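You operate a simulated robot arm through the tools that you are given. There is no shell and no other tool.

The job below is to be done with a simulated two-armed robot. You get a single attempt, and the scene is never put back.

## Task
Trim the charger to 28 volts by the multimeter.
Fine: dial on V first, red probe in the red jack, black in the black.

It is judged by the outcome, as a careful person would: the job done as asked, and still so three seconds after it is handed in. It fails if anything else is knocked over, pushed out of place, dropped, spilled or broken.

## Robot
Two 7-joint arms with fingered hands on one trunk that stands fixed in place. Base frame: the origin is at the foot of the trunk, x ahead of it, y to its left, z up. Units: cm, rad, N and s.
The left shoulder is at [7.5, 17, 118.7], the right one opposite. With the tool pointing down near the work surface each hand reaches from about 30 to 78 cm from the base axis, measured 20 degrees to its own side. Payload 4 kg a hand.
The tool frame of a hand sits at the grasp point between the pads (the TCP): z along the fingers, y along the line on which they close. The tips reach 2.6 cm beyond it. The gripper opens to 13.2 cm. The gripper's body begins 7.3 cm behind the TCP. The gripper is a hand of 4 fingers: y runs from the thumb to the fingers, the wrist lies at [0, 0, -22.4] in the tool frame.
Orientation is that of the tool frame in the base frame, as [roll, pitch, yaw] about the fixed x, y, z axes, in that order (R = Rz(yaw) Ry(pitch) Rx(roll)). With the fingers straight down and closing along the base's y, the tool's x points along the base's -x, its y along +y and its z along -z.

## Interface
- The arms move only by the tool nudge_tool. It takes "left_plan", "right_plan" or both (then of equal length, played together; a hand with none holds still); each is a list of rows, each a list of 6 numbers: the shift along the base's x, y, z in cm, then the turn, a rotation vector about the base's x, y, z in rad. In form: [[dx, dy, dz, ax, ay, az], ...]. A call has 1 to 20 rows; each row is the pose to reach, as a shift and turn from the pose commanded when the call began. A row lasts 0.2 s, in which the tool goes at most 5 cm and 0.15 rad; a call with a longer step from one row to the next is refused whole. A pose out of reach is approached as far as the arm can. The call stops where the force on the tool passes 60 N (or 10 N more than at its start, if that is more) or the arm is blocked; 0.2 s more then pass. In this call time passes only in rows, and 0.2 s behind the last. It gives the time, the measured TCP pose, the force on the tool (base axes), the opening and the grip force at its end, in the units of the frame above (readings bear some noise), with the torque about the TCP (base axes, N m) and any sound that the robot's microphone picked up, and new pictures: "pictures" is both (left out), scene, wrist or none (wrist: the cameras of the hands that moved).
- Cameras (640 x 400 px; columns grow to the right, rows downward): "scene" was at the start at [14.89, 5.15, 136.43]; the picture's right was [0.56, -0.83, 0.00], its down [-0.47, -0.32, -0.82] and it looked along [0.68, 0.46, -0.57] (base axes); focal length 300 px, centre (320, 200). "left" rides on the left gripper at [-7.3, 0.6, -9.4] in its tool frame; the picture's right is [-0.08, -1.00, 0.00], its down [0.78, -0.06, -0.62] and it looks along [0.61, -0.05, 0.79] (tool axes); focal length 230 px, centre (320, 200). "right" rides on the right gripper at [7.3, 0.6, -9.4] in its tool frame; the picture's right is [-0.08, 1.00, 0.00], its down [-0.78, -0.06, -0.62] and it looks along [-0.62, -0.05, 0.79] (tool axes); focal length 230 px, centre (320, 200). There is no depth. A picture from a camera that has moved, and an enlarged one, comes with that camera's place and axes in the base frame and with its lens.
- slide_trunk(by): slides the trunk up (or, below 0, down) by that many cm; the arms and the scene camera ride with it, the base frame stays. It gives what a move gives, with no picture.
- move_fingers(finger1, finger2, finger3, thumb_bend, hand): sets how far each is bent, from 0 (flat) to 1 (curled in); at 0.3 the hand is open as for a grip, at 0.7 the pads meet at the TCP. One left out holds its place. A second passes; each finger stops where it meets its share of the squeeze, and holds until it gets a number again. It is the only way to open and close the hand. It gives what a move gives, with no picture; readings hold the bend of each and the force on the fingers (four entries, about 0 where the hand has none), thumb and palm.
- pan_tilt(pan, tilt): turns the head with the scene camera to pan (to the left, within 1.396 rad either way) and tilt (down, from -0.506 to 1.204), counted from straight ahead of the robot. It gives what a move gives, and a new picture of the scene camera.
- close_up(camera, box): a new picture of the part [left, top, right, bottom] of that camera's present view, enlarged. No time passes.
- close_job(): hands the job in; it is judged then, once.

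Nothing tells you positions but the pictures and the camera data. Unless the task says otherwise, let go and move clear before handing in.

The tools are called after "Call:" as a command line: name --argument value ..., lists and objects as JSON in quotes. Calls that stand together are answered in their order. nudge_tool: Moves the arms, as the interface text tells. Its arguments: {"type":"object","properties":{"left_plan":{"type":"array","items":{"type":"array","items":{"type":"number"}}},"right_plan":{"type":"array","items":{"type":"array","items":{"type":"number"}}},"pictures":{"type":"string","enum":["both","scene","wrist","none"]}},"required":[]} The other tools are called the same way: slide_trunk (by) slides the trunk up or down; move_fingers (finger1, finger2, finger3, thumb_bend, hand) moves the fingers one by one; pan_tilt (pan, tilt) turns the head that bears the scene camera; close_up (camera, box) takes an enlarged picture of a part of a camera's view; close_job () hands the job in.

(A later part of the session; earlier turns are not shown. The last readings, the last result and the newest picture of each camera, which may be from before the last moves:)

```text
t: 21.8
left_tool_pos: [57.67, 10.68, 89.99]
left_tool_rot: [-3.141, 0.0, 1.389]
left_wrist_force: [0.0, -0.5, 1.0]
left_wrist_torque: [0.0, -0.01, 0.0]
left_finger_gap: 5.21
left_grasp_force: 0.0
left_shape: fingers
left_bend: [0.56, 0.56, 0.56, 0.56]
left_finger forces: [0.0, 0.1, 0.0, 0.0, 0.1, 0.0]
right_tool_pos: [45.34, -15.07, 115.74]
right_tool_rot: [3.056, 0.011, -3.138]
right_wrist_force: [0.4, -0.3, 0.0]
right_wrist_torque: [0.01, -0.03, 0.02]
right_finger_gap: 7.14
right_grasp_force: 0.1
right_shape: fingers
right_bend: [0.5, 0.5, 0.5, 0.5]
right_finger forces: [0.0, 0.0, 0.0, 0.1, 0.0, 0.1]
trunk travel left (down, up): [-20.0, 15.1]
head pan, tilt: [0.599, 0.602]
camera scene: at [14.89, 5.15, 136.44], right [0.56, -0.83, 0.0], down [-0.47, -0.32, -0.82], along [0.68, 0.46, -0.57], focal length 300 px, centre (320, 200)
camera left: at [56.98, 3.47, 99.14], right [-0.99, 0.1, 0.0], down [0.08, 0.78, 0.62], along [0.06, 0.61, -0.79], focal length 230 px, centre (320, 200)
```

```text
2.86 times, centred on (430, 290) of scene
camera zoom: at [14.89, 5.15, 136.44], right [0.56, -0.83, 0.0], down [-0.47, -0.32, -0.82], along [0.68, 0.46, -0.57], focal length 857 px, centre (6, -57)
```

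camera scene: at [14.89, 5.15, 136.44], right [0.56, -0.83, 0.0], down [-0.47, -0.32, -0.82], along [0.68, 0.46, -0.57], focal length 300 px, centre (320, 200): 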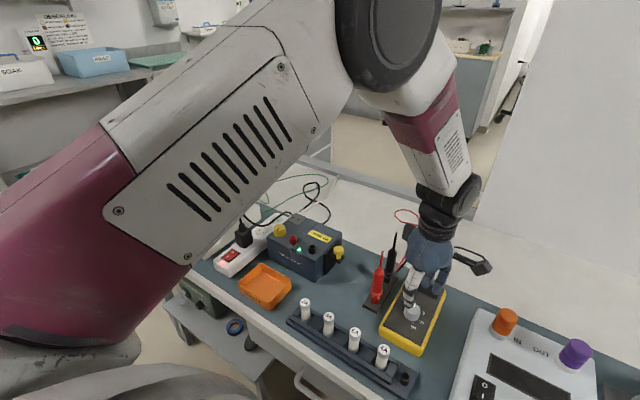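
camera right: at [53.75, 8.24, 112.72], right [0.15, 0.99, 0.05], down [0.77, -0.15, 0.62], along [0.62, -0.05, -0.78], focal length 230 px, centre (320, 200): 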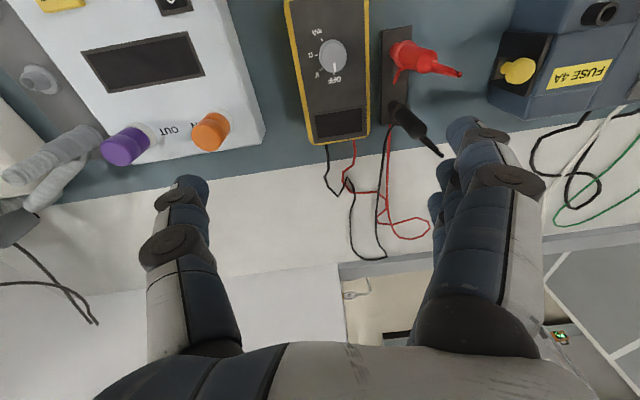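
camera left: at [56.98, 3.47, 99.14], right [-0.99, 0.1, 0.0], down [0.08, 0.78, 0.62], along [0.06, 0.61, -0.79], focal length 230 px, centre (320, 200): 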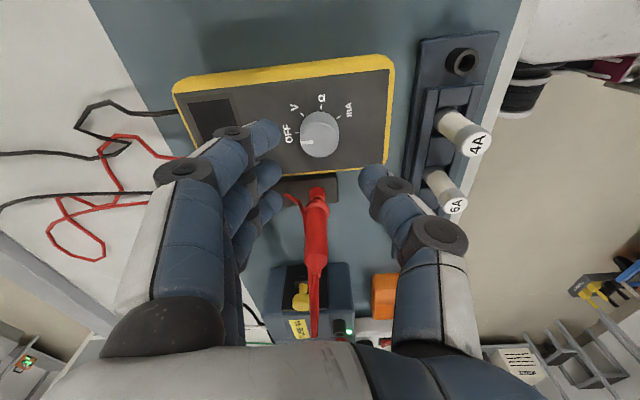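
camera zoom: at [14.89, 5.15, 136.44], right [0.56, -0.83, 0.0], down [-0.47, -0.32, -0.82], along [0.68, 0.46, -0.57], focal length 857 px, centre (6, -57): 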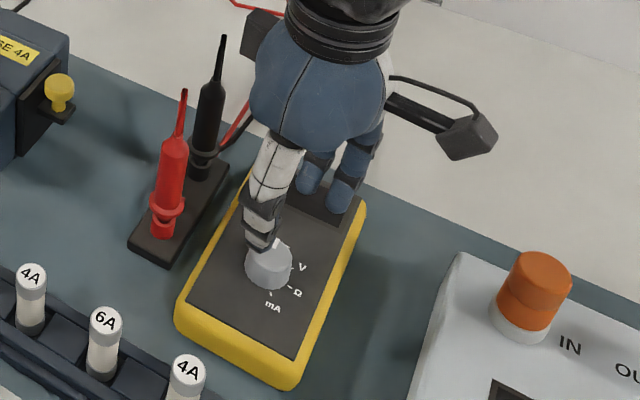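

The dial centre is refined to (57.7,10.8), matching the TCP. I rotate back to yaw -0.87 and lower so the fingertips flank the dial, with the tips about 0.6 cm above the meter face.

Call:
nudge_tool --left_plan '[[0, 0, 0, 0, 0, 0.15], [0, 0, 0, 0, 0, 0.3], [0, 0, 0, 0, 0, 0.45], [0, 0, 0, 0, 0, 0.6], [0, 0, 0, 0, 0, 0.75], [0, 0.05, -0.5, 0, 0, 0.88], [0, 0.05, -1.5, 0, 0, 0.88], [0, 0.05, -2.5, 0, 0, 0.88], [0, 0.05, -3.5, 0, 0, 0.88], [0, 0.05, -4.5, 0, 0, 0.88], [0, 0.05, -5.5, 0, 0, 0.88], [0, 0.05, -6.3, 0, 0, 0.88], [0, 0.05, -6.9, 0, 0, 0.88], [0, 0.05, -6.9, 0, 0, 0.88]]' --pictures "both"

Call:
close_up --camera "left" --box '[200, 60, 440, 260]'

Call:
close_up --camera "scene" --box '[370, 230, 470, 350]'

```text
t: 24.8
left_tool_pos: [57.99, 11.02, 83.46]
left_tool_rot: [3.136, 0.009, 2.277]
left_wrist_force: [0.0, -1.9, 32.4]
left_wrist_torque: [-0.57, 0.8, 0.01]
left_finger_gap: 5.24
left_grasp_force: 16.6
left_shape: fingers
left_bend: [0.56, 0.56, 0.56, 0.57]
left_finger forces: [0.0, 0.8, 3.8, 0.0, 28.8, 0.0]
right_tool_pos: [45.11, -15.15, 115.9]
right_tool_rot: [3.053, 0.015, -3.138]
right_wrist_force: [-0.6, 0.2, -0.5]
right_wrist_torque: [0.02, 0.01, -0.01]
right_finger_gap: 7.08
right_grasp_force: 0.0
right_shape: fingers
right_bend: [0.5, 0.5, 0.5, 0.5]
right_finger forces: [0.1, 0.1, 0.0, 0.0, 0.1, 0.1]
trunk travel left (down, up): [-20.0, 15.1]
head pan, tilt: [0.599, 0.602]
camera scene: at [14.57, 5.09, 136.54], right [0.56, -0.83, 0.0], down [-0.47, -0.32, -0.83], along [0.68, 0.46, -0.56], focal length 300 px, centre (320, 200)
camera left: at [63.08, 5.96, 92.74], right [-0.71, -0.71, 0.0], down [-0.56, 0.56, 0.61], along [-0.43, 0.43, -0.79], focal length 230 px, centre (320, 200)
```

scene: 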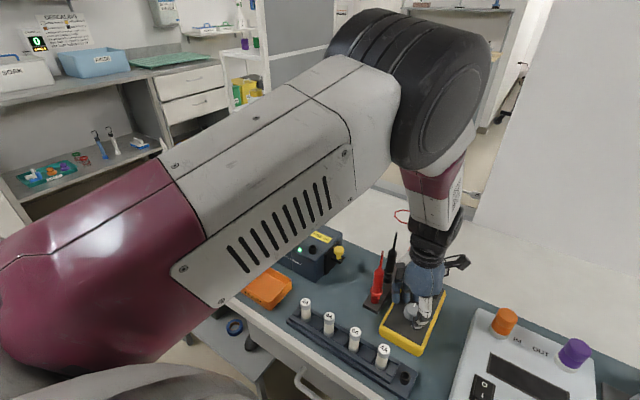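
left: 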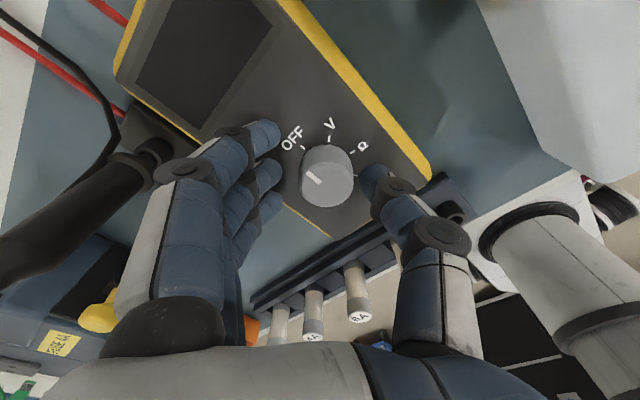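

```text
2.00 times, centred on (320, 160) of left
camera zoom: at [63.08, 5.96, 92.74], right [-0.71, -0.71, 0.0], down [-0.56, 0.56, 0.61], along [-0.43, 0.43, -0.79], focal length 460 px, centre (320, 280)
```

zoom: 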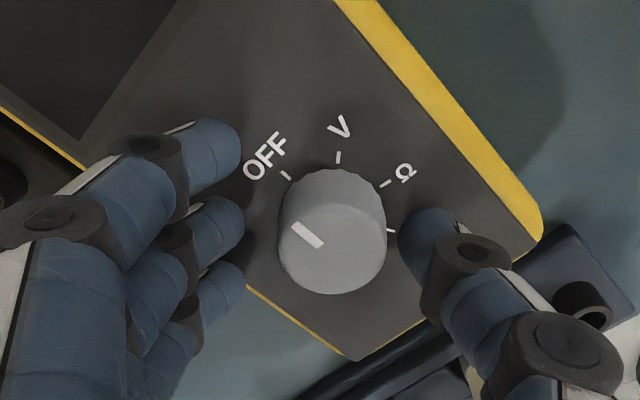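

```text
3.33 times, centred on (420, 290) of scene
camera zoom: at [14.57, 5.09, 136.54], right [0.56, -0.83, 0.0], down [-0.47, -0.32, -0.83], along [0.68, 0.46, -0.56], focal length 999 px, centre (-13, -100)
```

zoom: 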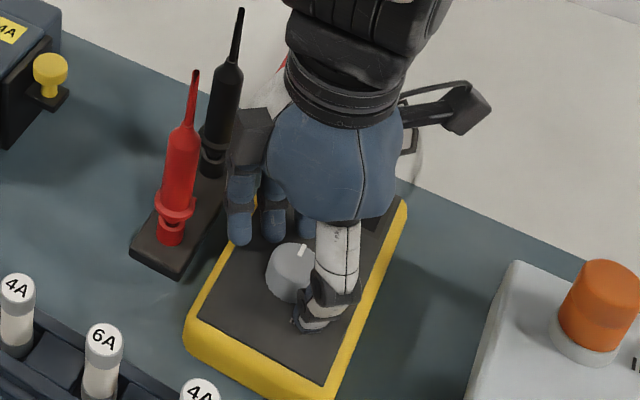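

The thumb tip touched the meter face (about 32 N) at TCP z≈83.5, so the face is slightly higher than I estimated. I back up 0.8 cm and look again.

Call:
nudge_tool --left_plan '[[0, 0, 0.4, 0, 0, 0], [0, 0, 0.8, 0, 0, 0], [0, 0, 0.8, 0, 0, 0]]' --pictures "both"

Call:
close_up --camera "left" --box '[200, 60, 440, 260]'

Call:
close_up --camera "scene" --box '[370, 230, 470, 350]'

```text
t: 25.6
left_tool_pos: [57.7, 11.05, 83.47]
left_tool_rot: [-3.136, -0.003, 2.279]
left_wrist_force: [-0.4, 0.2, -0.3]
left_wrist_torque: [0.02, 0.0, 0.0]
left_finger_gap: 5.21
left_grasp_force: 0.0
left_shape: fingers
left_bend: [0.56, 0.56, 0.56, 0.56]
left_finger forces: [0.1, 0.0, 0.0, 0.1, 0.0, 0.0]
right_tool_pos: [45.34, -15.09, 115.67]
right_tool_rot: [3.057, 0.01, -3.138]
right_wrist_force: [-0.4, 0.6, 0.2]
right_wrist_torque: [0.02, 0.01, 0.0]
right_finger_gap: 7.13
right_grasp_force: 0.0
right_shape: fingers
right_bend: [0.5, 0.5, 0.5, 0.5]
right_finger forces: [0.0, 0.1, 0.0, 0.0, 0.1, 0.0]
trunk travel left (down, up): [-20.0, 15.1]
head pan, tilt: [0.599, 0.602]
camera scene: at [14.93, 5.16, 136.38], right [0.56, -0.83, 0.0], down [-0.47, -0.32, -0.82], along [0.68, 0.46, -0.57], focal length 300 px, centre (320, 200)
camera left: at [62.88, 6.03, 92.71], right [-0.71, -0.71, 0.01], down [-0.55, 0.56, 0.62], along [-0.44, 0.43, -0.78], focal length 230 px, centre (320, 200)
```

scene: 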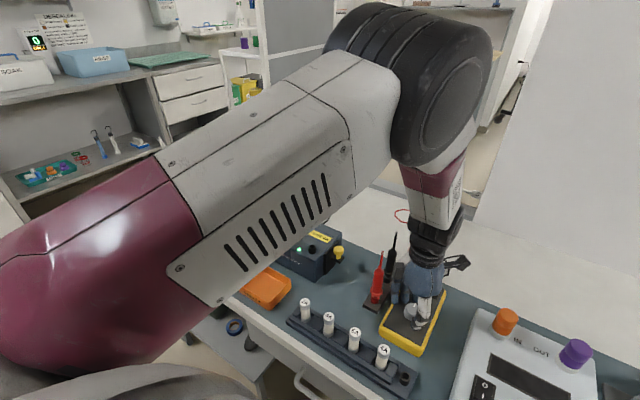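
left: 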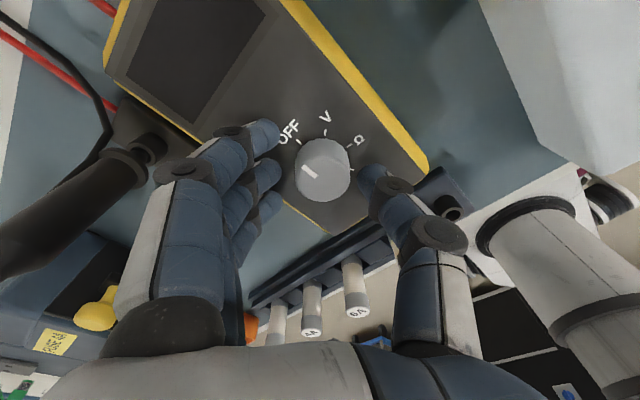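

```text
2.00 times, centred on (320, 160) of left
camera zoom: at [62.88, 6.03, 92.71], right [-0.71, -0.71, 0.01], down [-0.55, 0.56, 0.62], along [-0.44, 0.43, -0.78], focal length 460 px, centre (320, 280)
```

zoom: 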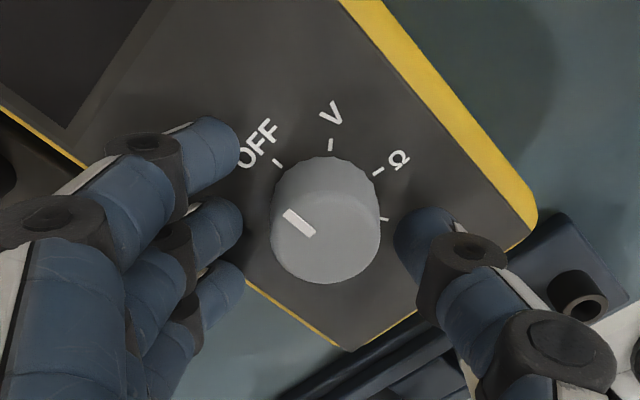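

```text
3.33 times, centred on (420, 290) of scene
camera zoom: at [14.93, 5.16, 136.38], right [0.56, -0.83, 0.0], down [-0.47, -0.32, -0.82], along [0.68, 0.46, -0.57], focal length 999 px, centre (-13, -100)
```

zoom: 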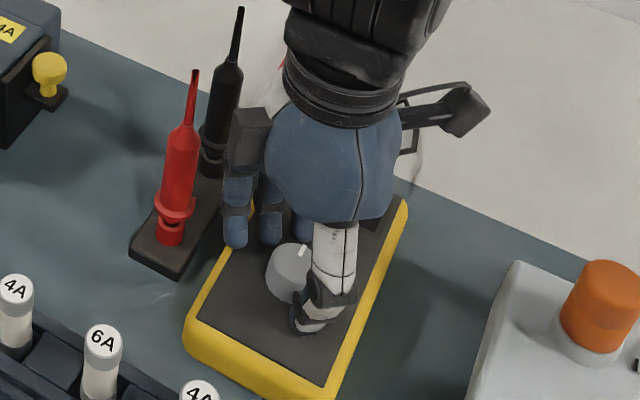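

No contact now, and the dial sits centred between the thumb and the middle finger. I raise a touch more and close the thumb and middle finger gently on the dial.

Call:
nudge_tool --left_plan '[[0, -0.1, 0.2, 0, 0, 0], [0, -0.15, 0.2, 0, 0, 0]]' --pictures "none"

Call:
move_fingers --hand "left" --finger2 0.62 --thumb_bend 0.62

Call:
close_up --camera "left" --box '[200, 60, 440, 260]'

```text
t: 26.2
left_tool_pos: [57.83, 10.98, 84.01]
left_tool_rot: [-3.138, 0.002, 2.281]
left_wrist_force: [0.4, -0.7, -0.2]
left_wrist_torque: [-0.03, 0.0, 0.01]
left_finger_gap: 5.14
left_grasp_force: 0.1
left_shape: fingers
left_bend: [0.56, 0.56, 0.56, 0.56]
left_finger forces: [0.1, 0.0, 0.0, 0.0, 0.0, 0.0]
right_tool_pos: [45.35, -15.2, 115.79]
right_tool_rot: [3.057, 0.01, -3.137]
right_wrist_force: [-0.4, 0.2, 0.3]
right_wrist_torque: [-0.02, 0.01, -0.01]
right_finger_gap: 7.11
right_grasp_force: 0.0
right_shape: fingers
right_bend: [0.5, 0.5, 0.5, 0.5]
right_finger forces: [0.0, 0.1, 0.1, 0.0, 0.0, 0.1]
trunk travel left (down, up): [-20.0, 15.1]
head pan, tilt: [0.599, 0.602]
```

```text
t: 27.2
left_tool_pos: [58.05, 10.87, 84.09]
left_tool_rot: [-3.136, 0.005, 2.279]
left_wrist_force: [-2.4, -0.2, -0.6]
left_wrist_torque: [-0.02, 0.06, -0.04]
left_finger_gap: 4.57
left_grasp_force: 1.4
left_shape: fingers
left_bend: [0.56, 0.62, 0.56, 0.61]
left_finger forces: [0.0, 0.0, 0.0, 0.0, 2.4, 0.0]
right_tool_pos: [45.3, -15.05, 115.83]
right_tool_rot: [3.058, 0.012, -3.139]
right_wrist_force: [-0.4, 0.2, 0.1]
right_wrist_torque: [0.01, 0.01, 0.0]
right_finger_gap: 7.11
right_grasp_force: 0.0
right_shape: fingers
right_bend: [0.5, 0.5, 0.5, 0.5]
right_finger forces: [0.0, 0.0, 0.0, 0.0, 0.0, 0.0]
trunk travel left (down, up): [-20.0, 15.1]
head pan, tilt: [0.599, 0.602]
```

```text
2.00 times, centred on (320, 160) of left
camera zoom: at [63.15, 5.8, 93.42], right [-0.71, -0.71, 0.0], down [-0.56, 0.56, 0.61], along [-0.44, 0.43, -0.79], focal length 460 px, centre (320, 280)
```

zoom: 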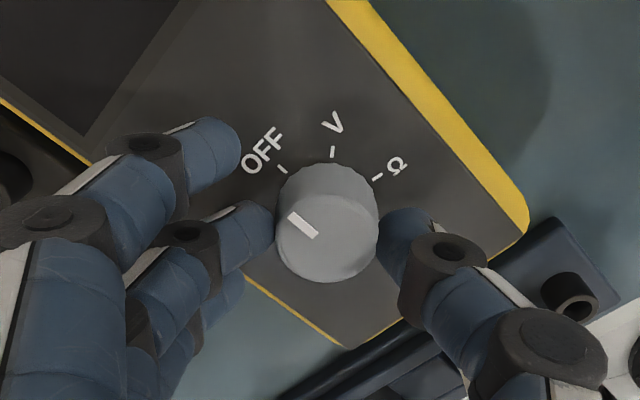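

The thumb touches lightly (2.4 N) and the middle finger is nearly there. I lower 0.3 cm for more overlap, then firm the grip.

Call:
nudge_tool --left_plan '[[-0.05, 0, -0.15, 0, 0, 0], [-0.1, 0, -0.3, 0, 0, 0], [-0.1, 0, -0.3, 0, 0, 0]]' --pictures "none"

Call:
move_fingers --hand "left" --finger2 0.68 --thumb_bend 0.66

Call:
close_up --camera "left" --box '[200, 60, 440, 260]'

Call:
close_up --camera "scene" --box '[370, 230, 470, 350]'

```text
t: 28.0
left_tool_pos: [57.91, 10.8, 83.87]
left_tool_rot: [-3.141, 0.006, 2.28]
left_wrist_force: [-0.5, -1.7, 2.3]
left_wrist_torque: [-0.06, 0.01, 0.02]
left_finger_gap: 4.5
left_grasp_force: 1.3
left_shape: fingers
left_bend: [0.56, 0.62, 0.56, 0.61]
left_finger forces: [0.0, 0.5, 0.1, 0.0, 2.1, 0.1]
right_tool_pos: [45.28, -15.06, 115.79]
right_tool_rot: [3.055, 0.012, -3.138]
right_wrist_force: [0.0, -0.2, 0.5]
right_wrist_torque: [0.0, -0.02, -0.02]
right_finger_gap: 7.1
right_grasp_force: 0.1
right_shape: fingers
right_bend: [0.5, 0.5, 0.5, 0.5]
right_finger forces: [0.0, 0.0, 0.0, 0.1, 0.0, 0.1]
trunk travel left (down, up): [-20.0, 15.1]
head pan, tilt: [0.599, 0.602]
```

```text
t: 29.0
left_tool_pos: [57.84, 10.99, 83.74]
left_tool_rot: [-3.139, 0.004, 2.282]
left_wrist_force: [2.0, -5.4, 6.2]
left_wrist_torque: [-0.17, -0.04, 0.03]
left_finger_gap: 4.4
left_grasp_force: 5.9
left_shape: fingers
left_bend: [0.56, 0.63, 0.56, 0.64]
left_finger forces: [0.0, 5.3, 0.0, 0.1, 7.3, 0.0]
right_tool_pos: [45.37, -15.22, 115.75]
right_tool_rot: [3.053, 0.01, -3.137]
right_wrist_force: [0.0, 0.2, 0.0]
right_wrist_torque: [-0.02, -0.01, -0.02]
right_finger_gap: 7.11
right_grasp_force: 0.0
right_shape: fingers
right_bend: [0.5, 0.5, 0.5, 0.5]
right_finger forces: [0.0, 0.0, 0.0, 0.0, 0.0, 0.1]
trunk travel left (down, up): [-20.0, 15.1]
head pan, tilt: [0.599, 0.602]
```

```text
2.00 times, centred on (320, 160) of left
camera zoom: at [62.99, 5.88, 93.0], right [-0.71, -0.71, 0.0], down [-0.56, 0.56, 0.61], along [-0.44, 0.43, -0.79], focal length 460 px, centre (320, 280)
```

zoom: 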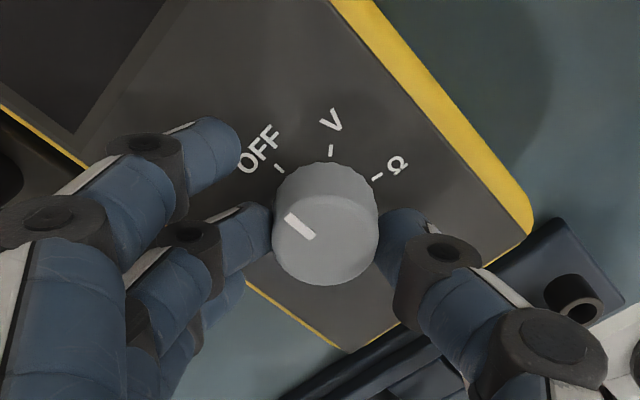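

```text
3.33 times, centred on (420, 290) of scene
camera zoom: at [14.86, 5.08, 136.45], right [0.56, -0.83, 0.0], down [-0.47, -0.32, -0.82], along [0.68, 0.46, -0.57], focal length 999 px, centre (-13, -100)
```

zoom: 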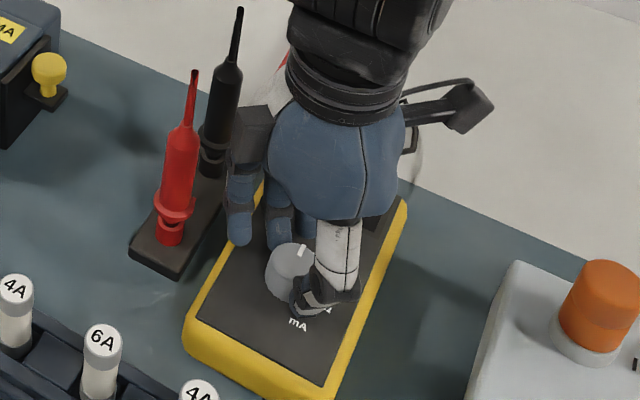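

Both sides grip the dial at about 6 N. I turn clockwise in small steps, checking midway.

Call:
nudge_tool --left_plan '[[0, 0, 0, 0, 0, -0.1], [0, 0, 0, 0, 0, -0.2], [0, 0, 0, 0, 0, -0.3], [0, 0, 0, 0, 0, -0.4], [0, 0, 0, 0, 0, -0.4]]' --pictures "both"

Call:
close_up --camera "left" --box '[200, 60, 440, 260]'

Call:
close_up --camera "scene" --box '[370, 230, 470, 350]'

```text
t: 30.2
left_tool_pos: [57.74, 10.71, 83.66]
left_tool_rot: [-3.141, 0.0, 1.87]
left_wrist_force: [-0.2, 5.7, 0.8]
left_wrist_torque: [0.15, -0.01, 0.0]
left_finger_gap: 4.18
left_grasp_force: 5.2
left_shape: fingers
left_bend: [0.56, 0.63, 0.56, 0.64]
left_finger forces: [0.0, 5.7, 0.0, 0.0, 4.8, 0.0]
right_tool_pos: [45.42, -15.11, 115.76]
right_tool_rot: [3.056, 0.012, -3.137]
right_wrist_force: [-0.9, -0.2, 0.0]
right_wrist_torque: [0.0, 0.01, 0.01]
right_finger_gap: 7.14
right_grasp_force: 0.1
right_shape: fingers
right_bend: [0.5, 0.5, 0.5, 0.5]
right_finger forces: [0.1, 0.0, 0.1, 0.1, 0.0, 0.1]
trunk travel left (down, up): [-20.0, 15.1]
head pan, tilt: [0.599, 0.602]
camera scene: at [14.88, 5.22, 136.43], right [0.56, -0.83, 0.0], down [-0.47, -0.32, -0.82], along [0.68, 0.46, -0.57], focal length 300 px, centre (320, 200)
camera left: at [60.36, 3.93, 92.88], right [-0.93, -0.37, 0.0], down [-0.29, 0.73, 0.62], along [-0.23, 0.57, -0.79], focal length 230 px, centre (320, 200)
```

scene: 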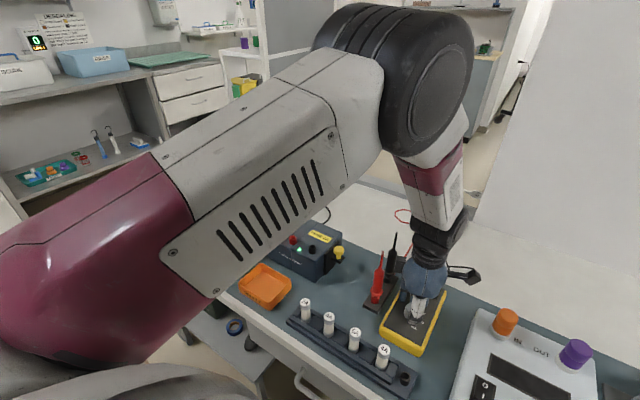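
left: 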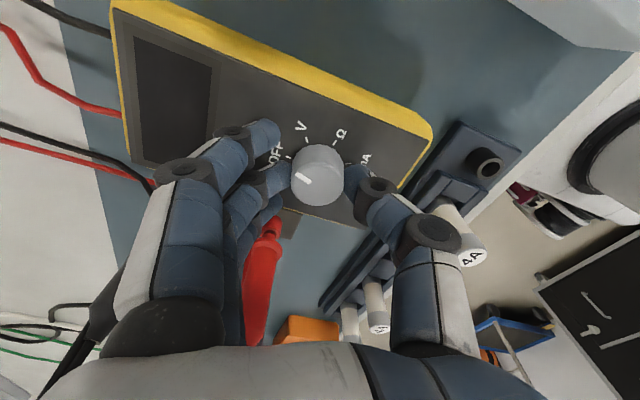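

```text
2.00 times, centred on (320, 160) of left
camera zoom: at [60.36, 3.93, 92.88], right [-0.93, -0.37, 0.0], down [-0.29, 0.73, 0.62], along [-0.23, 0.57, -0.79], focal length 460 px, centre (320, 280)
```

zoom: 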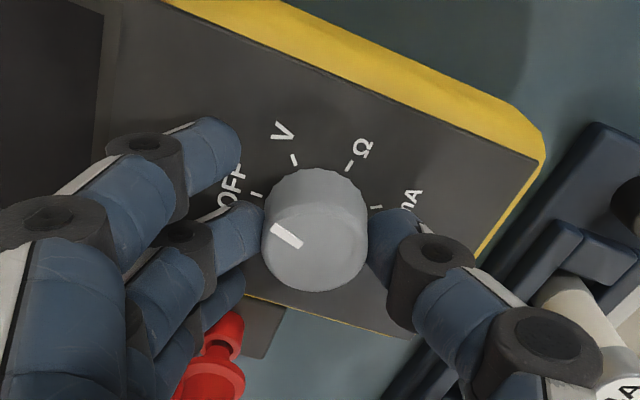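

```text
3.33 times, centred on (420, 290) of scene
camera zoom: at [14.88, 5.22, 136.43], right [0.56, -0.83, 0.0], down [-0.47, -0.32, -0.82], along [0.68, 0.46, -0.57], focal length 999 px, centre (-13, -100)
```

zoom: 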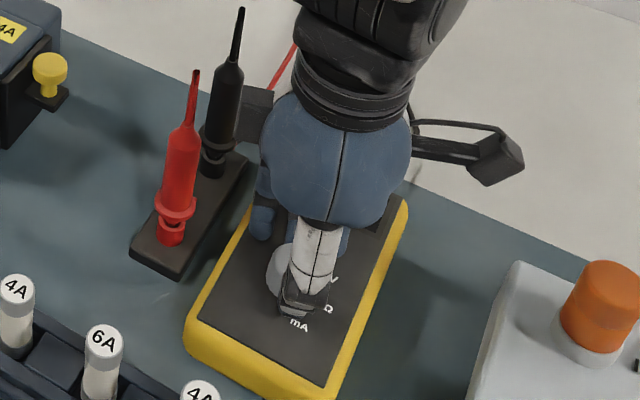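

The dial turns with the hand with only a small lag. I continue the rest of the 50°.

Call:
nudge_tool --left_plan '[[0, 0, 0, 0, 0, -0.1], [0, 0, 0, 0, 0, -0.2], [0, 0, 0, 0, 0, -0.3], [0, 0, 0, 0, 0, -0.4], [0, 0, 0, 0, 0, -0.5], [0, 0, 0, 0, 0, -0.5]]' --pictures "both"

Call:
close_up --camera "left" --box '[200, 60, 440, 260]'

Call:
close_up --camera "scene" --box '[370, 230, 470, 350]'

```text
t: 31.6
left_tool_pos: [57.82, 10.64, 83.68]
left_tool_rot: [-3.141, 0.0, 1.369]
left_wrist_force: [1.3, 5.3, -0.4]
left_wrist_torque: [0.09, -0.05, 0.01]
left_finger_gap: 4.26
left_grasp_force: 5.3
left_shape: fingers
left_bend: [0.56, 0.62, 0.56, 0.64]
left_finger forces: [0.1, 5.2, 0.0, 0.0, 5.2, 0.0]
right_tool_pos: [45.25, -14.89, 115.79]
right_tool_rot: [3.055, 0.01, -3.138]
right_wrist_force: [-0.4, 0.1, 0.1]
right_wrist_torque: [0.01, 0.03, 0.01]
right_finger_gap: 7.14
right_grasp_force: 0.1
right_shape: fingers
right_bend: [0.5, 0.5, 0.5, 0.5]
right_finger forces: [0.0, 0.0, 0.0, 0.0, 0.0, 0.1]
trunk travel left (down, up): [-20.0, 15.1]
head pan, tilt: [0.599, 0.602]
camera scene: at [14.9, 5.2, 136.43], right [0.56, -0.83, 0.0], down [-0.47, -0.32, -0.82], along [0.68, 0.46, -0.57], focal length 300 px, centre (320, 200)
camera left: at [56.82, 3.49, 92.91], right [-0.99, 0.12, 0.0], down [0.1, 0.78, 0.62], along [0.08, 0.61, -0.79], focal length 230 px, centre (320, 200)
```

scene: 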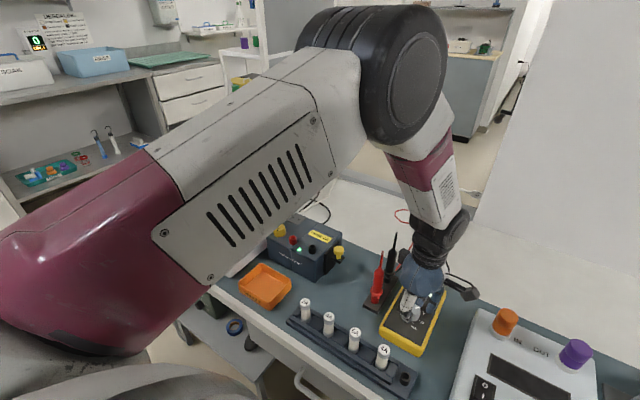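
left: 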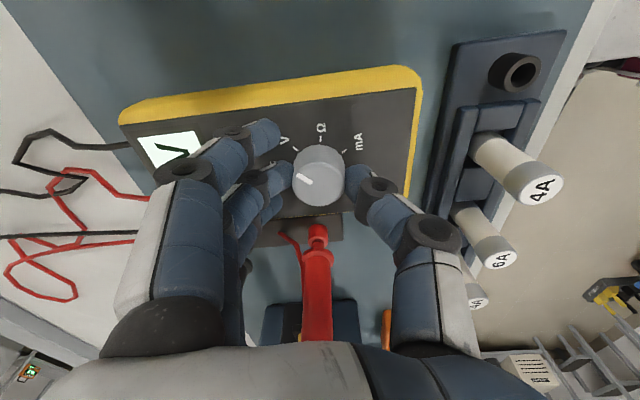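

```text
2.00 times, centred on (320, 160) of left
camera zoom: at [56.82, 3.49, 92.91], right [-0.99, 0.12, 0.0], down [0.1, 0.78, 0.62], along [0.08, 0.61, -0.79], focal length 460 px, centre (320, 280)
```

zoom: 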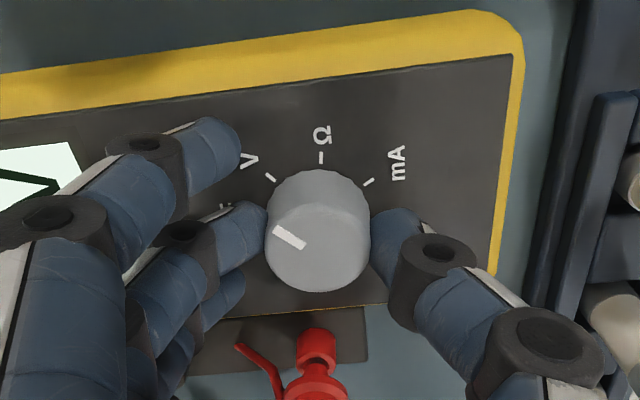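

```text
3.33 times, centred on (420, 290) of scene
camera zoom: at [14.9, 5.2, 136.43], right [0.56, -0.83, 0.0], down [-0.47, -0.32, -0.82], along [0.68, 0.46, -0.57], focal length 999 px, centre (-13, -100)
```

zoom: 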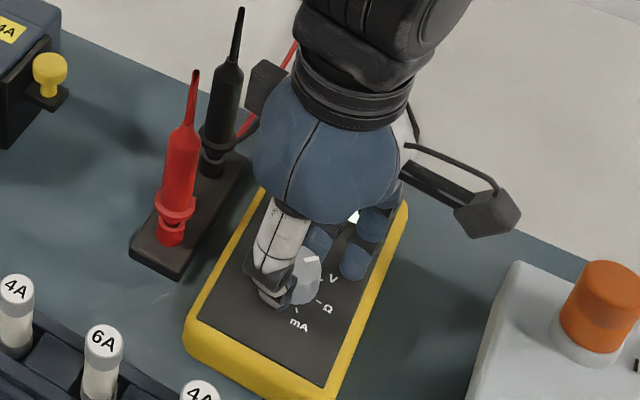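

The meter display has lit up and the pointer is about 44° round, just short of the V tick at 50°. I turn another 0.11 rad and look again.

Call:
nudge_tool --left_plan '[[0, 0, 0, 0, 0, -0.06], [0, 0, 0, 0, 0, -0.11], [0, 0, 0, 0, 0, -0.11]]' --pictures "none"

Call:
close_up --camera "left" --box '[200, 60, 440, 260]'

Call:
close_up --camera "scene" --box '[390, 260, 450, 330]'

```text
t: 32.4
left_tool_pos: [57.68, 10.65, 83.72]
left_tool_rot: [-3.142, 0.0, 1.26]
left_wrist_force: [0.8, 4.7, 0.1]
left_wrist_torque: [0.11, -0.04, 0.03]
left_finger_gap: 4.25
left_grasp_force: 4.7
left_shape: fingers
left_bend: [0.56, 0.62, 0.56, 0.64]
left_finger forces: [0.0, 5.0, 0.1, 0.0, 5.5, 0.0]
right_tool_pos: [45.43, -15.18, 115.82]
right_tool_rot: [3.058, 0.011, -3.138]
right_wrist_force: [0.6, 0.5, -1.0]
right_wrist_torque: [0.03, 0.0, 0.03]
right_finger_gap: 7.1
right_grasp_force: 0.0
right_shape: fingers
right_bend: [0.5, 0.5, 0.5, 0.5]
right_finger forces: [0.1, 0.0, 0.0, 0.0, 0.0, 0.0]
trunk travel left (down, up): [-20.0, 15.1]
head pan, tilt: [0.599, 0.602]
```

```text
2.00 times, centred on (320, 160) of left
camera zoom: at [56.04, 3.63, 92.91], right [-0.97, 0.23, 0.0], down [0.18, 0.77, 0.62], along [0.14, 0.6, -0.79], focal length 460 px, centre (320, 280)
```

zoom: 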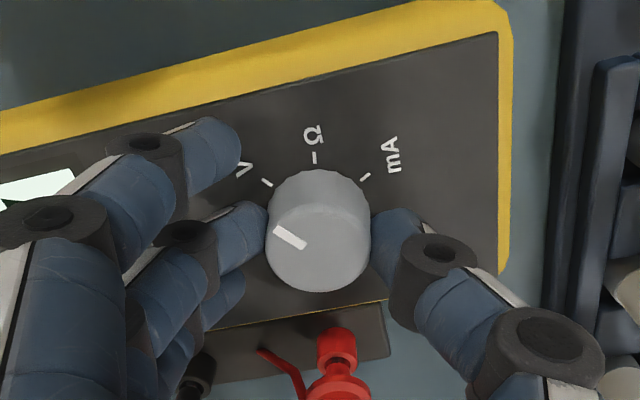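

```text
5.71 times, centred on (420, 295) of scene
camera zoom: at [14.9, 5.2, 136.43], right [0.56, -0.83, 0.0], down [-0.47, -0.32, -0.82], along [0.68, 0.46, -0.57], focal length 1713 px, centre (-251, -343)
```

zoom: 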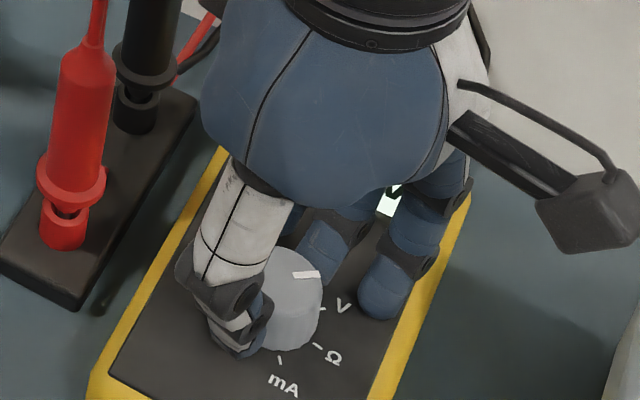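

The pointer now lines up with V. I open the grip and rise clear, then check the dial and the display.

Call:
move_fingers --hand "left" --finger2 0.55 --thumb_bend 0.55

Call:
nudge_tool --left_plan '[[0, 0, 1, 0, 0, 0], [0, 0, 3, 0, 0, 0], [0, 0, 6, 0, 0, 0], [0, 0, 10, 0, 0, 0], [0, 0, 14, 0, 0, 0], [0, 0, 18, 0, 0, 0], [0, 0, 18, 0, 0, 0]]' --pictures "both"

Call:
close_up --camera "left" --box '[180, 60, 440, 260]'

Call:
close_up --camera "scene" --box '[370, 260, 460, 360]'

```text
t: 33.4
left_tool_pos: [57.73, 10.73, 83.61]
left_tool_rot: [3.141, 0.0, 1.263]
left_wrist_force: [0.1, -0.1, 0.4]
left_wrist_torque: [-0.03, 0.0, -0.03]
left_finger_gap: 5.31
left_grasp_force: 0.1
left_shape: fingers
left_bend: [0.56, 0.55, 0.56, 0.55]
left_finger forces: [0.1, 0.0, 0.0, 0.0, 0.0, 0.1]
right_tool_pos: [45.3, -15.16, 115.76]
right_tool_rot: [3.054, 0.011, -3.138]
right_wrist_force: [-0.3, 0.1, -0.4]
right_wrist_torque: [-0.01, -0.02, 0.0]
right_finger_gap: 7.13
right_grasp_force: 0.0
right_shape: fingers
right_bend: [0.5, 0.5, 0.5, 0.5]
right_finger forces: [0.0, 0.0, 0.0, 0.1, 0.0, 0.0]
trunk travel left (down, up): [-20.0, 15.1]
head pan, tilt: [0.599, 0.602]
```

```text
t: 35.0
left_tool_pos: [57.71, 10.69, 101.67]
left_tool_rot: [-3.14, -0.001, 1.262]
left_wrist_force: [0.4, 1.3, 0.3]
left_wrist_torque: [-0.01, 0.04, -0.01]
left_finger_gap: 5.3
left_grasp_force: 0.0
left_shape: fingers
left_bend: [0.56, 0.55, 0.56, 0.55]
left_finger forces: [0.0, 0.0, 0.1, 0.1, 0.0, 0.1]
right_tool_pos: [45.42, -15.12, 115.6]
right_tool_rot: [3.056, 0.01, -3.137]
right_wrist_force: [0.5, -0.3, 0.8]
right_wrist_torque: [0.0, 0.01, 0.02]
right_finger_gap: 7.12
right_grasp_force: 0.1
right_shape: fingers
right_bend: [0.5, 0.5, 0.5, 0.5]
right_finger forces: [0.0, 0.0, 0.0, 0.0, 0.1, 0.0]
trunk travel left (down, up): [-20.0, 15.1]
head pan, tilt: [0.599, 0.602]
camera scene: at [14.95, 5.15, 136.42], right [0.56, -0.83, 0.0], down [-0.47, -0.32, -0.82], along [0.68, 0.46, -0.57], focal length 300 px, centre (320, 200)
camera left: at [55.96, 3.58, 110.87], right [-0.97, 0.23, 0.0], down [0.18, 0.77, 0.62], along [0.14, 0.6, -0.79], focal length 230 px, centre (320, 200)
```

scene: 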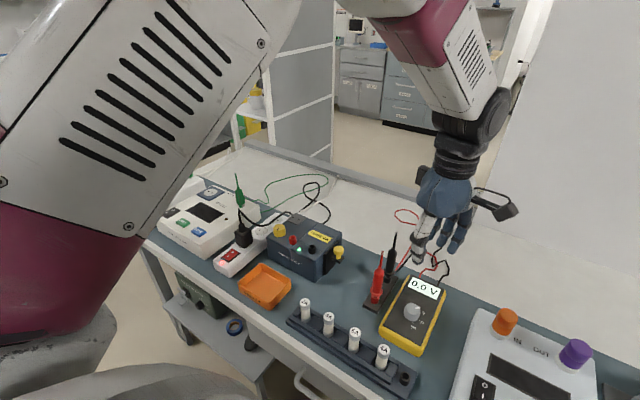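
left: 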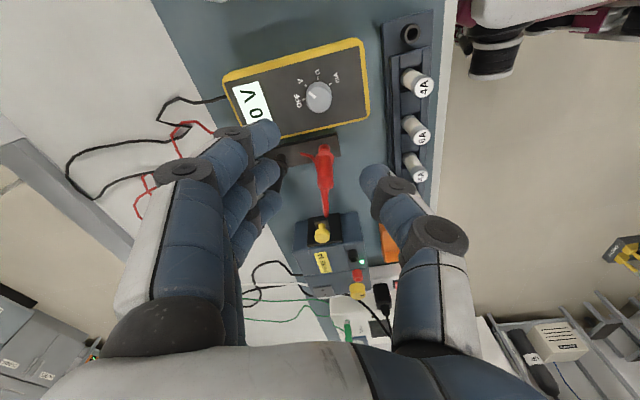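

```text
2.00 times, centred on (310, 160) of left
camera zoom: at [55.96, 3.58, 110.87], right [-0.97, 0.23, 0.0], down [0.18, 0.77, 0.62], along [0.14, 0.6, -0.79], focal length 460 px, centre (340, 280)
```

zoom: 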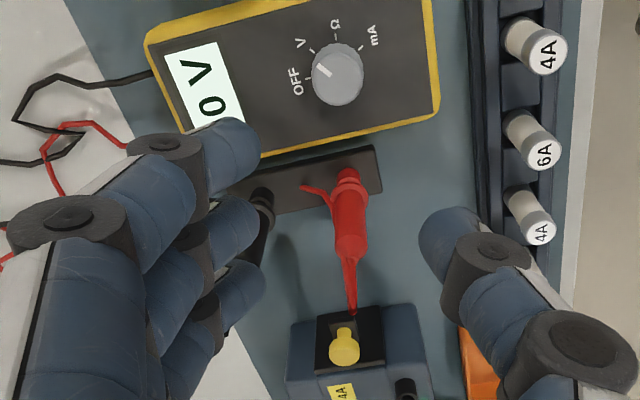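

```text
4.00 times, centred on (415, 310) of scene
camera zoom: at [14.95, 5.15, 136.42], right [0.56, -0.83, 0.0], down [-0.47, -0.32, -0.82], along [0.68, 0.46, -0.57], focal length 1199 px, centre (-60, -240)
```

zoom: 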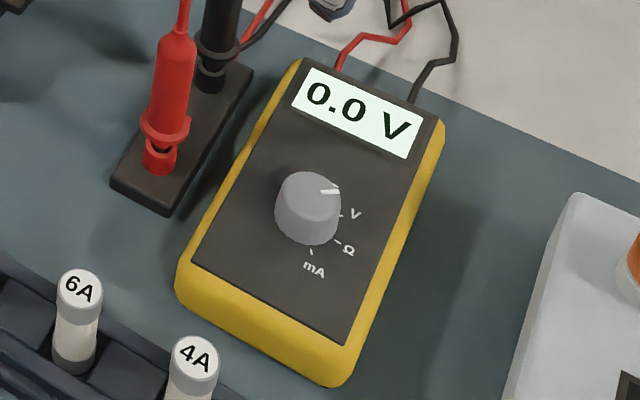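

The meter is on and reads 0.0 V with the dial at V. Next is the red probe at about (59.0,19.4), body z≈80–87 and strain relief up to ≈92.9. I move the left hand above it with yaw -0.5 and look.

Call:
nudge_tool --left_plan '[[0.1, 1, 0, 0, 0, 0.15], [0.2, 2, 0, 0, 0, 0.3], [0.4, 3, 0, 0, 0, 0.45], [0.5, 4, 0, 0, 0, 0.6], [0.7, 5, 0, 0, 0, 0.75], [0.9, 6, 0, 0, 0, 0.9], [1.1, 7, 0, 0, 0, 1.05], [1.2, 8, 0, 0, 0, 1.2], [1.3, 8.7, 0, 0, 0, 1.35], [1.3, 8.7, 0, 0, 0, 1.38], [1.3, 8.7, 0, 0, 0, 1.38]]' --pictures "both"

```text
t: 37.4
left_tool_pos: [58.89, 19.22, 101.75]
left_tool_rot: [-3.141, 0.0, 2.642]
left_wrist_force: [-0.9, 0.5, -0.6]
left_wrist_torque: [0.01, 0.02, 0.03]
left_finger_gap: 5.32
left_grasp_force: 0.1
left_shape: fingers
left_bend: [0.56, 0.55, 0.56, 0.55]
left_finger forces: [0.1, 0.0, 0.0, 0.0, 0.0, 0.0]
right_tool_pos: [45.32, -15.13, 115.72]
right_tool_rot: [3.056, 0.011, -3.139]
right_wrist_force: [-0.1, 0.3, 0.8]
right_wrist_torque: [0.0, -0.01, 0.0]
right_finger_gap: 7.14
right_grasp_force: 0.1
right_shape: fingers
right_bend: [0.5, 0.5, 0.5, 0.5]
right_finger forces: [0.0, 0.0, 0.1, 0.0, 0.1, 0.0]
trunk travel left (down, up): [-20.0, 15.1]
head pan, tilt: [0.599, 0.602]
camera scene: at [14.9, 5.16, 136.43], right [0.56, -0.83, 0.0], down [-0.47, -0.32, -0.82], along [0.68, 0.46, -0.57], focal length 300 px, centre (320, 200)
camera left: at [65.64, 16.37, 110.95], right [-0.41, -0.91, 0.0], down [-0.72, 0.32, 0.62], along [-0.56, 0.25, -0.79], focal length 230 px, centre (320, 200)
```

scene: 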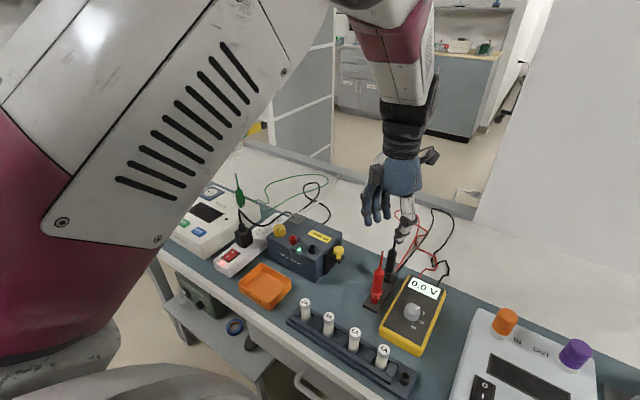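
left: 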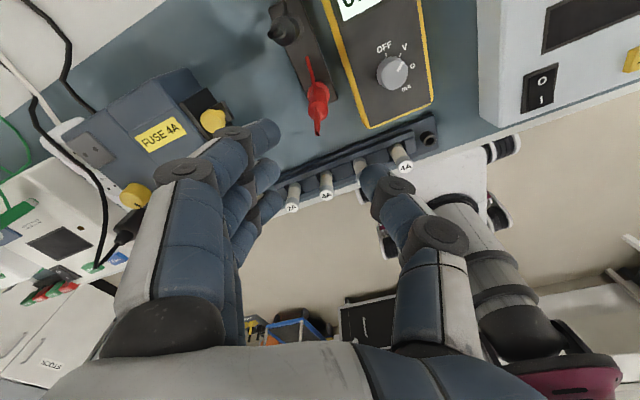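

Yaw -0.5 is comfortable here. I take a closer look at the red probe from this angle before descending.

Call:
close_up --camera "left" --box '[250, 0, 390, 150]'

Call:
close_up --camera "scene" --box '[350, 170, 450, 310]'

```text
2.67 times, centred on (320, 75) of left
camera zoom: at [65.64, 16.37, 110.95], right [-0.41, -0.91, 0.0], down [-0.72, 0.32, 0.62], along [-0.56, 0.25, -0.79], focal length 614 px, centre (320, 533)
```

zoom: 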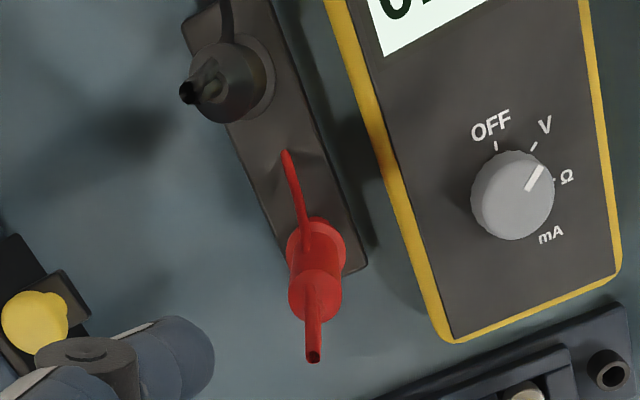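

```text
2.86 times, centred on (400, 240) of scene
camera zoom: at [14.9, 5.16, 136.43], right [0.56, -0.83, 0.0], down [-0.47, -0.32, -0.82], along [0.68, 0.46, -0.57], focal length 857 px, centre (91, 86)
```

zoom: 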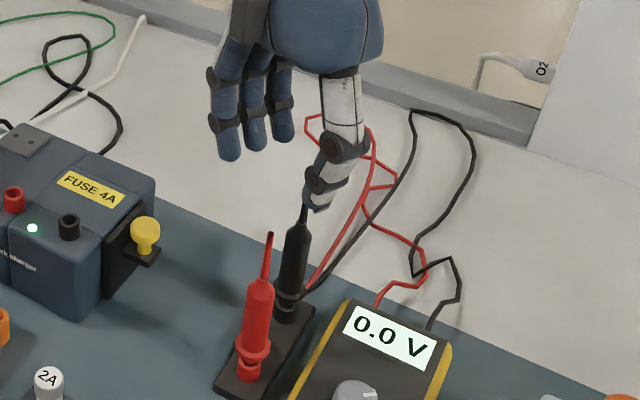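

The red probe is vertical and centred between the open fingers. I descend to TCP z≈86.4 so the palm stays just above the strain relief.

Call:
nudge_tool --left_plan '[[0.1, 0.2, -2, 0, 0, 0], [0.13, 0.2, -4, 0, 0, 0], [0.13, 0.2, -6, 0, 0, 0], [0.13, 0.2, -8, 0, 0, 0], [0.13, 0.2, -10, 0, 0, 0], [0.13, 0.2, -12, 0, 0, 0], [0.13, 0.2, -13.5, 0, 0, 0], [0.13, 0.2, -14.5, 0, 0, 0], [0.13, 0.2, -14.5, 0, 0, 0]]' --pictures "both"

Call:
close_up --camera "left" --box '[180, 40, 460, 260]'

Call:
close_up --camera "scene" --box '[340, 210, 440, 330]'

```text
t: 39.4
left_tool_pos: [59.13, 19.66, 87.26]
left_tool_rot: [3.14, 0.001, 2.64]
left_wrist_force: [0.1, -0.1, 0.8]
left_wrist_torque: [-0.01, 0.02, 0.02]
left_finger_gap: 5.31
left_grasp_force: 0.0
left_shape: fingers
left_bend: [0.56, 0.55, 0.56, 0.55]
left_finger forces: [0.1, 0.0, 0.1, 0.0, 0.0, 0.0]
right_tool_pos: [45.33, -15.15, 115.71]
right_tool_rot: [3.055, 0.011, -3.137]
right_wrist_force: [0.0, -0.5, 0.1]
right_wrist_torque: [0.0, 0.02, -0.01]
right_finger_gap: 7.11
right_grasp_force: 0.1
right_shape: fingers
right_bend: [0.5, 0.5, 0.5, 0.5]
right_finger forces: [0.1, 0.1, 0.1, 0.0, 0.0, 0.0]
trunk travel left (down, up): [-20.0, 15.1]
head pan, tilt: [0.599, 0.602]
camera scene: at [14.88, 5.15, 136.44], right [0.56, -0.83, 0.0], down [-0.47, -0.32, -0.82], along [0.68, 0.46, -0.57], focal length 300 px, centre (320, 200)
camera left: at [65.84, 16.7, 96.42], right [-0.41, -0.91, 0.0], down [-0.72, 0.32, 0.62], along [-0.56, 0.25, -0.79], focal length 230 px, centre (320, 200)
```

scene: 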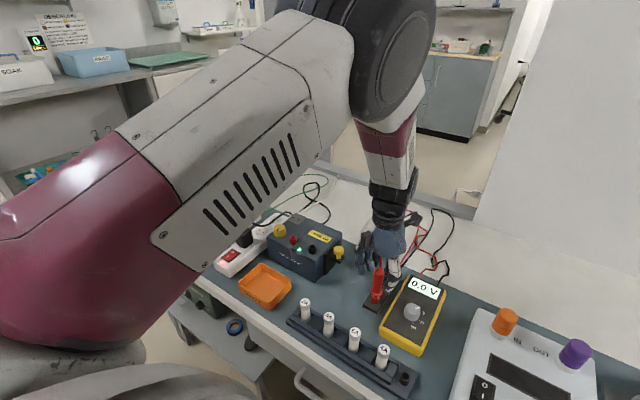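
left: 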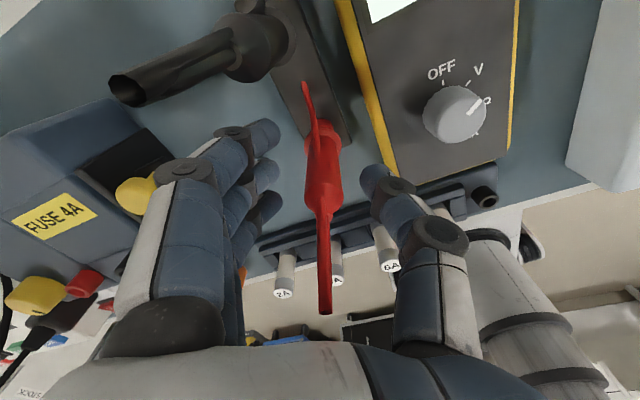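

```text
1.82 times, centred on (320, 150) of left
camera zoom: at [65.84, 16.7, 96.42], right [-0.41, -0.91, 0.0], down [-0.72, 0.32, 0.62], along [-0.56, 0.25, -0.79], focal length 418 px, centre (320, 291)
```

zoom: 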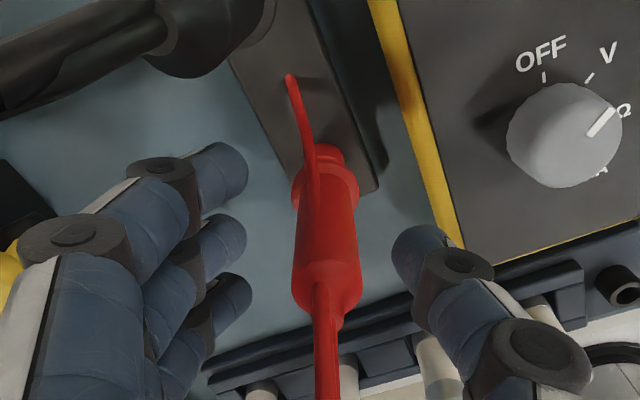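

```text
3.33 times, centred on (390, 270) of scene
camera zoom: at [14.88, 5.15, 136.44], right [0.56, -0.83, 0.0], down [-0.47, -0.32, -0.82], along [0.68, 0.46, -0.57], focal length 999 px, centre (87, -33)
```

zoom: 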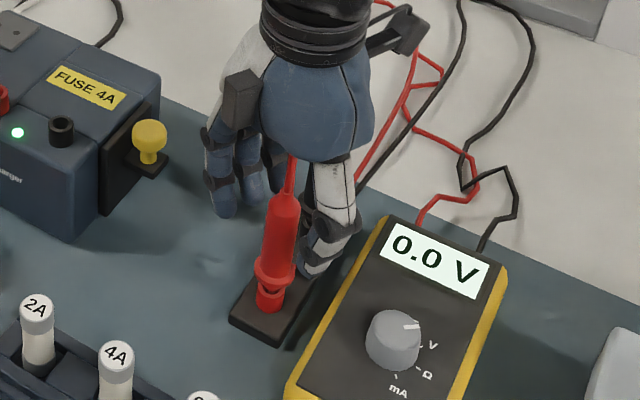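

The probe sits centred between the thumb and middle finger. I lower 0.7 cm and close those two on the body.

Call:
nudge_tool --left_plan '[[0, -0.1, -0.4, 0, 0, 0], [0, -0.1, -0.7, 0, 0, 0], [0, -0.1, -0.7, 0, 0, 0]]' --pictures "none"

Call:
move_fingers --hand "left" --finger2 0.72 --thumb_bend 0.72

Call:
close_up --camera "left" --box '[180, 40, 460, 260]'

Call:
close_up --camera "scene" --box '[340, 210, 440, 330]'

```text
t: 40.2
left_tool_pos: [59.03, 19.37, 86.45]
left_tool_rot: [3.139, 0.0, 2.642]
left_wrist_force: [-0.6, 0.9, 0.4]
left_wrist_torque: [0.01, 0.01, -0.01]
left_finger_gap: 5.3
left_grasp_force: 0.1
left_shape: fingers
left_bend: [0.56, 0.55, 0.56, 0.55]
left_finger forces: [0.1, 0.1, 0.0, 0.0, 0.1, 0.0]
right_tool_pos: [45.31, -15.15, 115.84]
right_tool_rot: [3.056, 0.011, -3.137]
right_wrist_force: [-0.8, 0.1, 0.4]
right_wrist_torque: [0.0, 0.04, 0.01]
right_finger_gap: 7.1
right_grasp_force: 0.0
right_shape: fingers
right_bend: [0.5, 0.5, 0.5, 0.5]
right_finger forces: [0.1, 0.0, 0.0, 0.1, 0.0, 0.1]
trunk travel left (down, up): [-20.0, 15.1]
head pan, tilt: [0.599, 0.602]
```

```text
t: 41.2
left_tool_pos: [59.09, 19.42, 86.64]
left_tool_rot: [3.142, 0.0, 2.641]
left_wrist_force: [-0.2, 0.1, -0.4]
left_wrist_torque: [0.02, 0.0, -0.01]
left_finger_gap: 3.72
left_grasp_force: 7.1
left_shape: fingers
left_bend: [0.56, 0.67, 0.56, 0.68]
left_finger forces: [0.1, 7.0, 0.0, 0.0, 7.1, 0.0]
right_tool_pos: [45.33, -15.08, 115.8]
right_tool_rot: [3.056, 0.011, -3.138]
right_wrist_force: [0.4, 0.1, 0.2]
right_wrist_torque: [0.02, -0.02, -0.01]
right_finger_gap: 7.13
right_grasp_force: 0.0
right_shape: fingers
right_bend: [0.5, 0.5, 0.5, 0.5]
right_finger forces: [0.0, 0.1, 0.0, 0.1, 0.0, 0.0]
trunk travel left (down, up): [-20.0, 15.1]
head pan, tilt: [0.599, 0.602]
```

```text
1.82 times, centred on (320, 150) of left
camera zoom: at [65.84, 16.55, 95.78], right [-0.41, -0.91, 0.0], down [-0.72, 0.32, 0.62], along [-0.56, 0.25, -0.79], focal length 418 px, centre (320, 291)
```

zoom: 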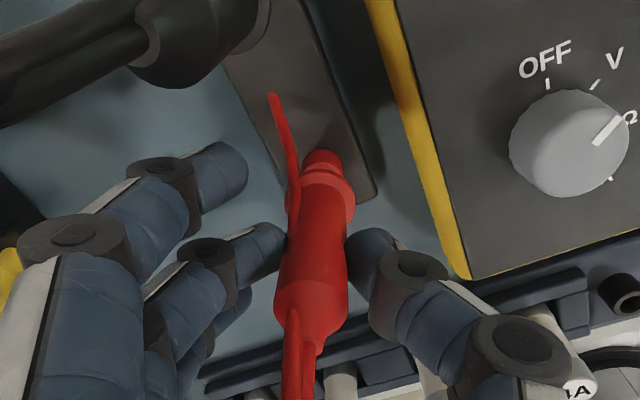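

```text
3.33 times, centred on (390, 270) of scene
camera zoom: at [14.89, 5.16, 136.44], right [0.56, -0.83, 0.0], down [-0.47, -0.32, -0.82], along [0.68, 0.46, -0.57], focal length 999 px, centre (87, -33)
```

zoom: 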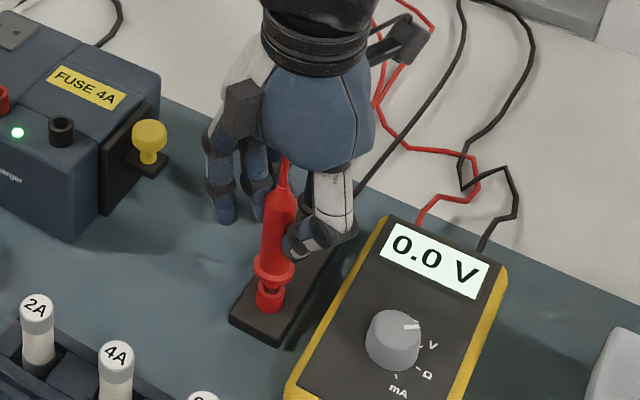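

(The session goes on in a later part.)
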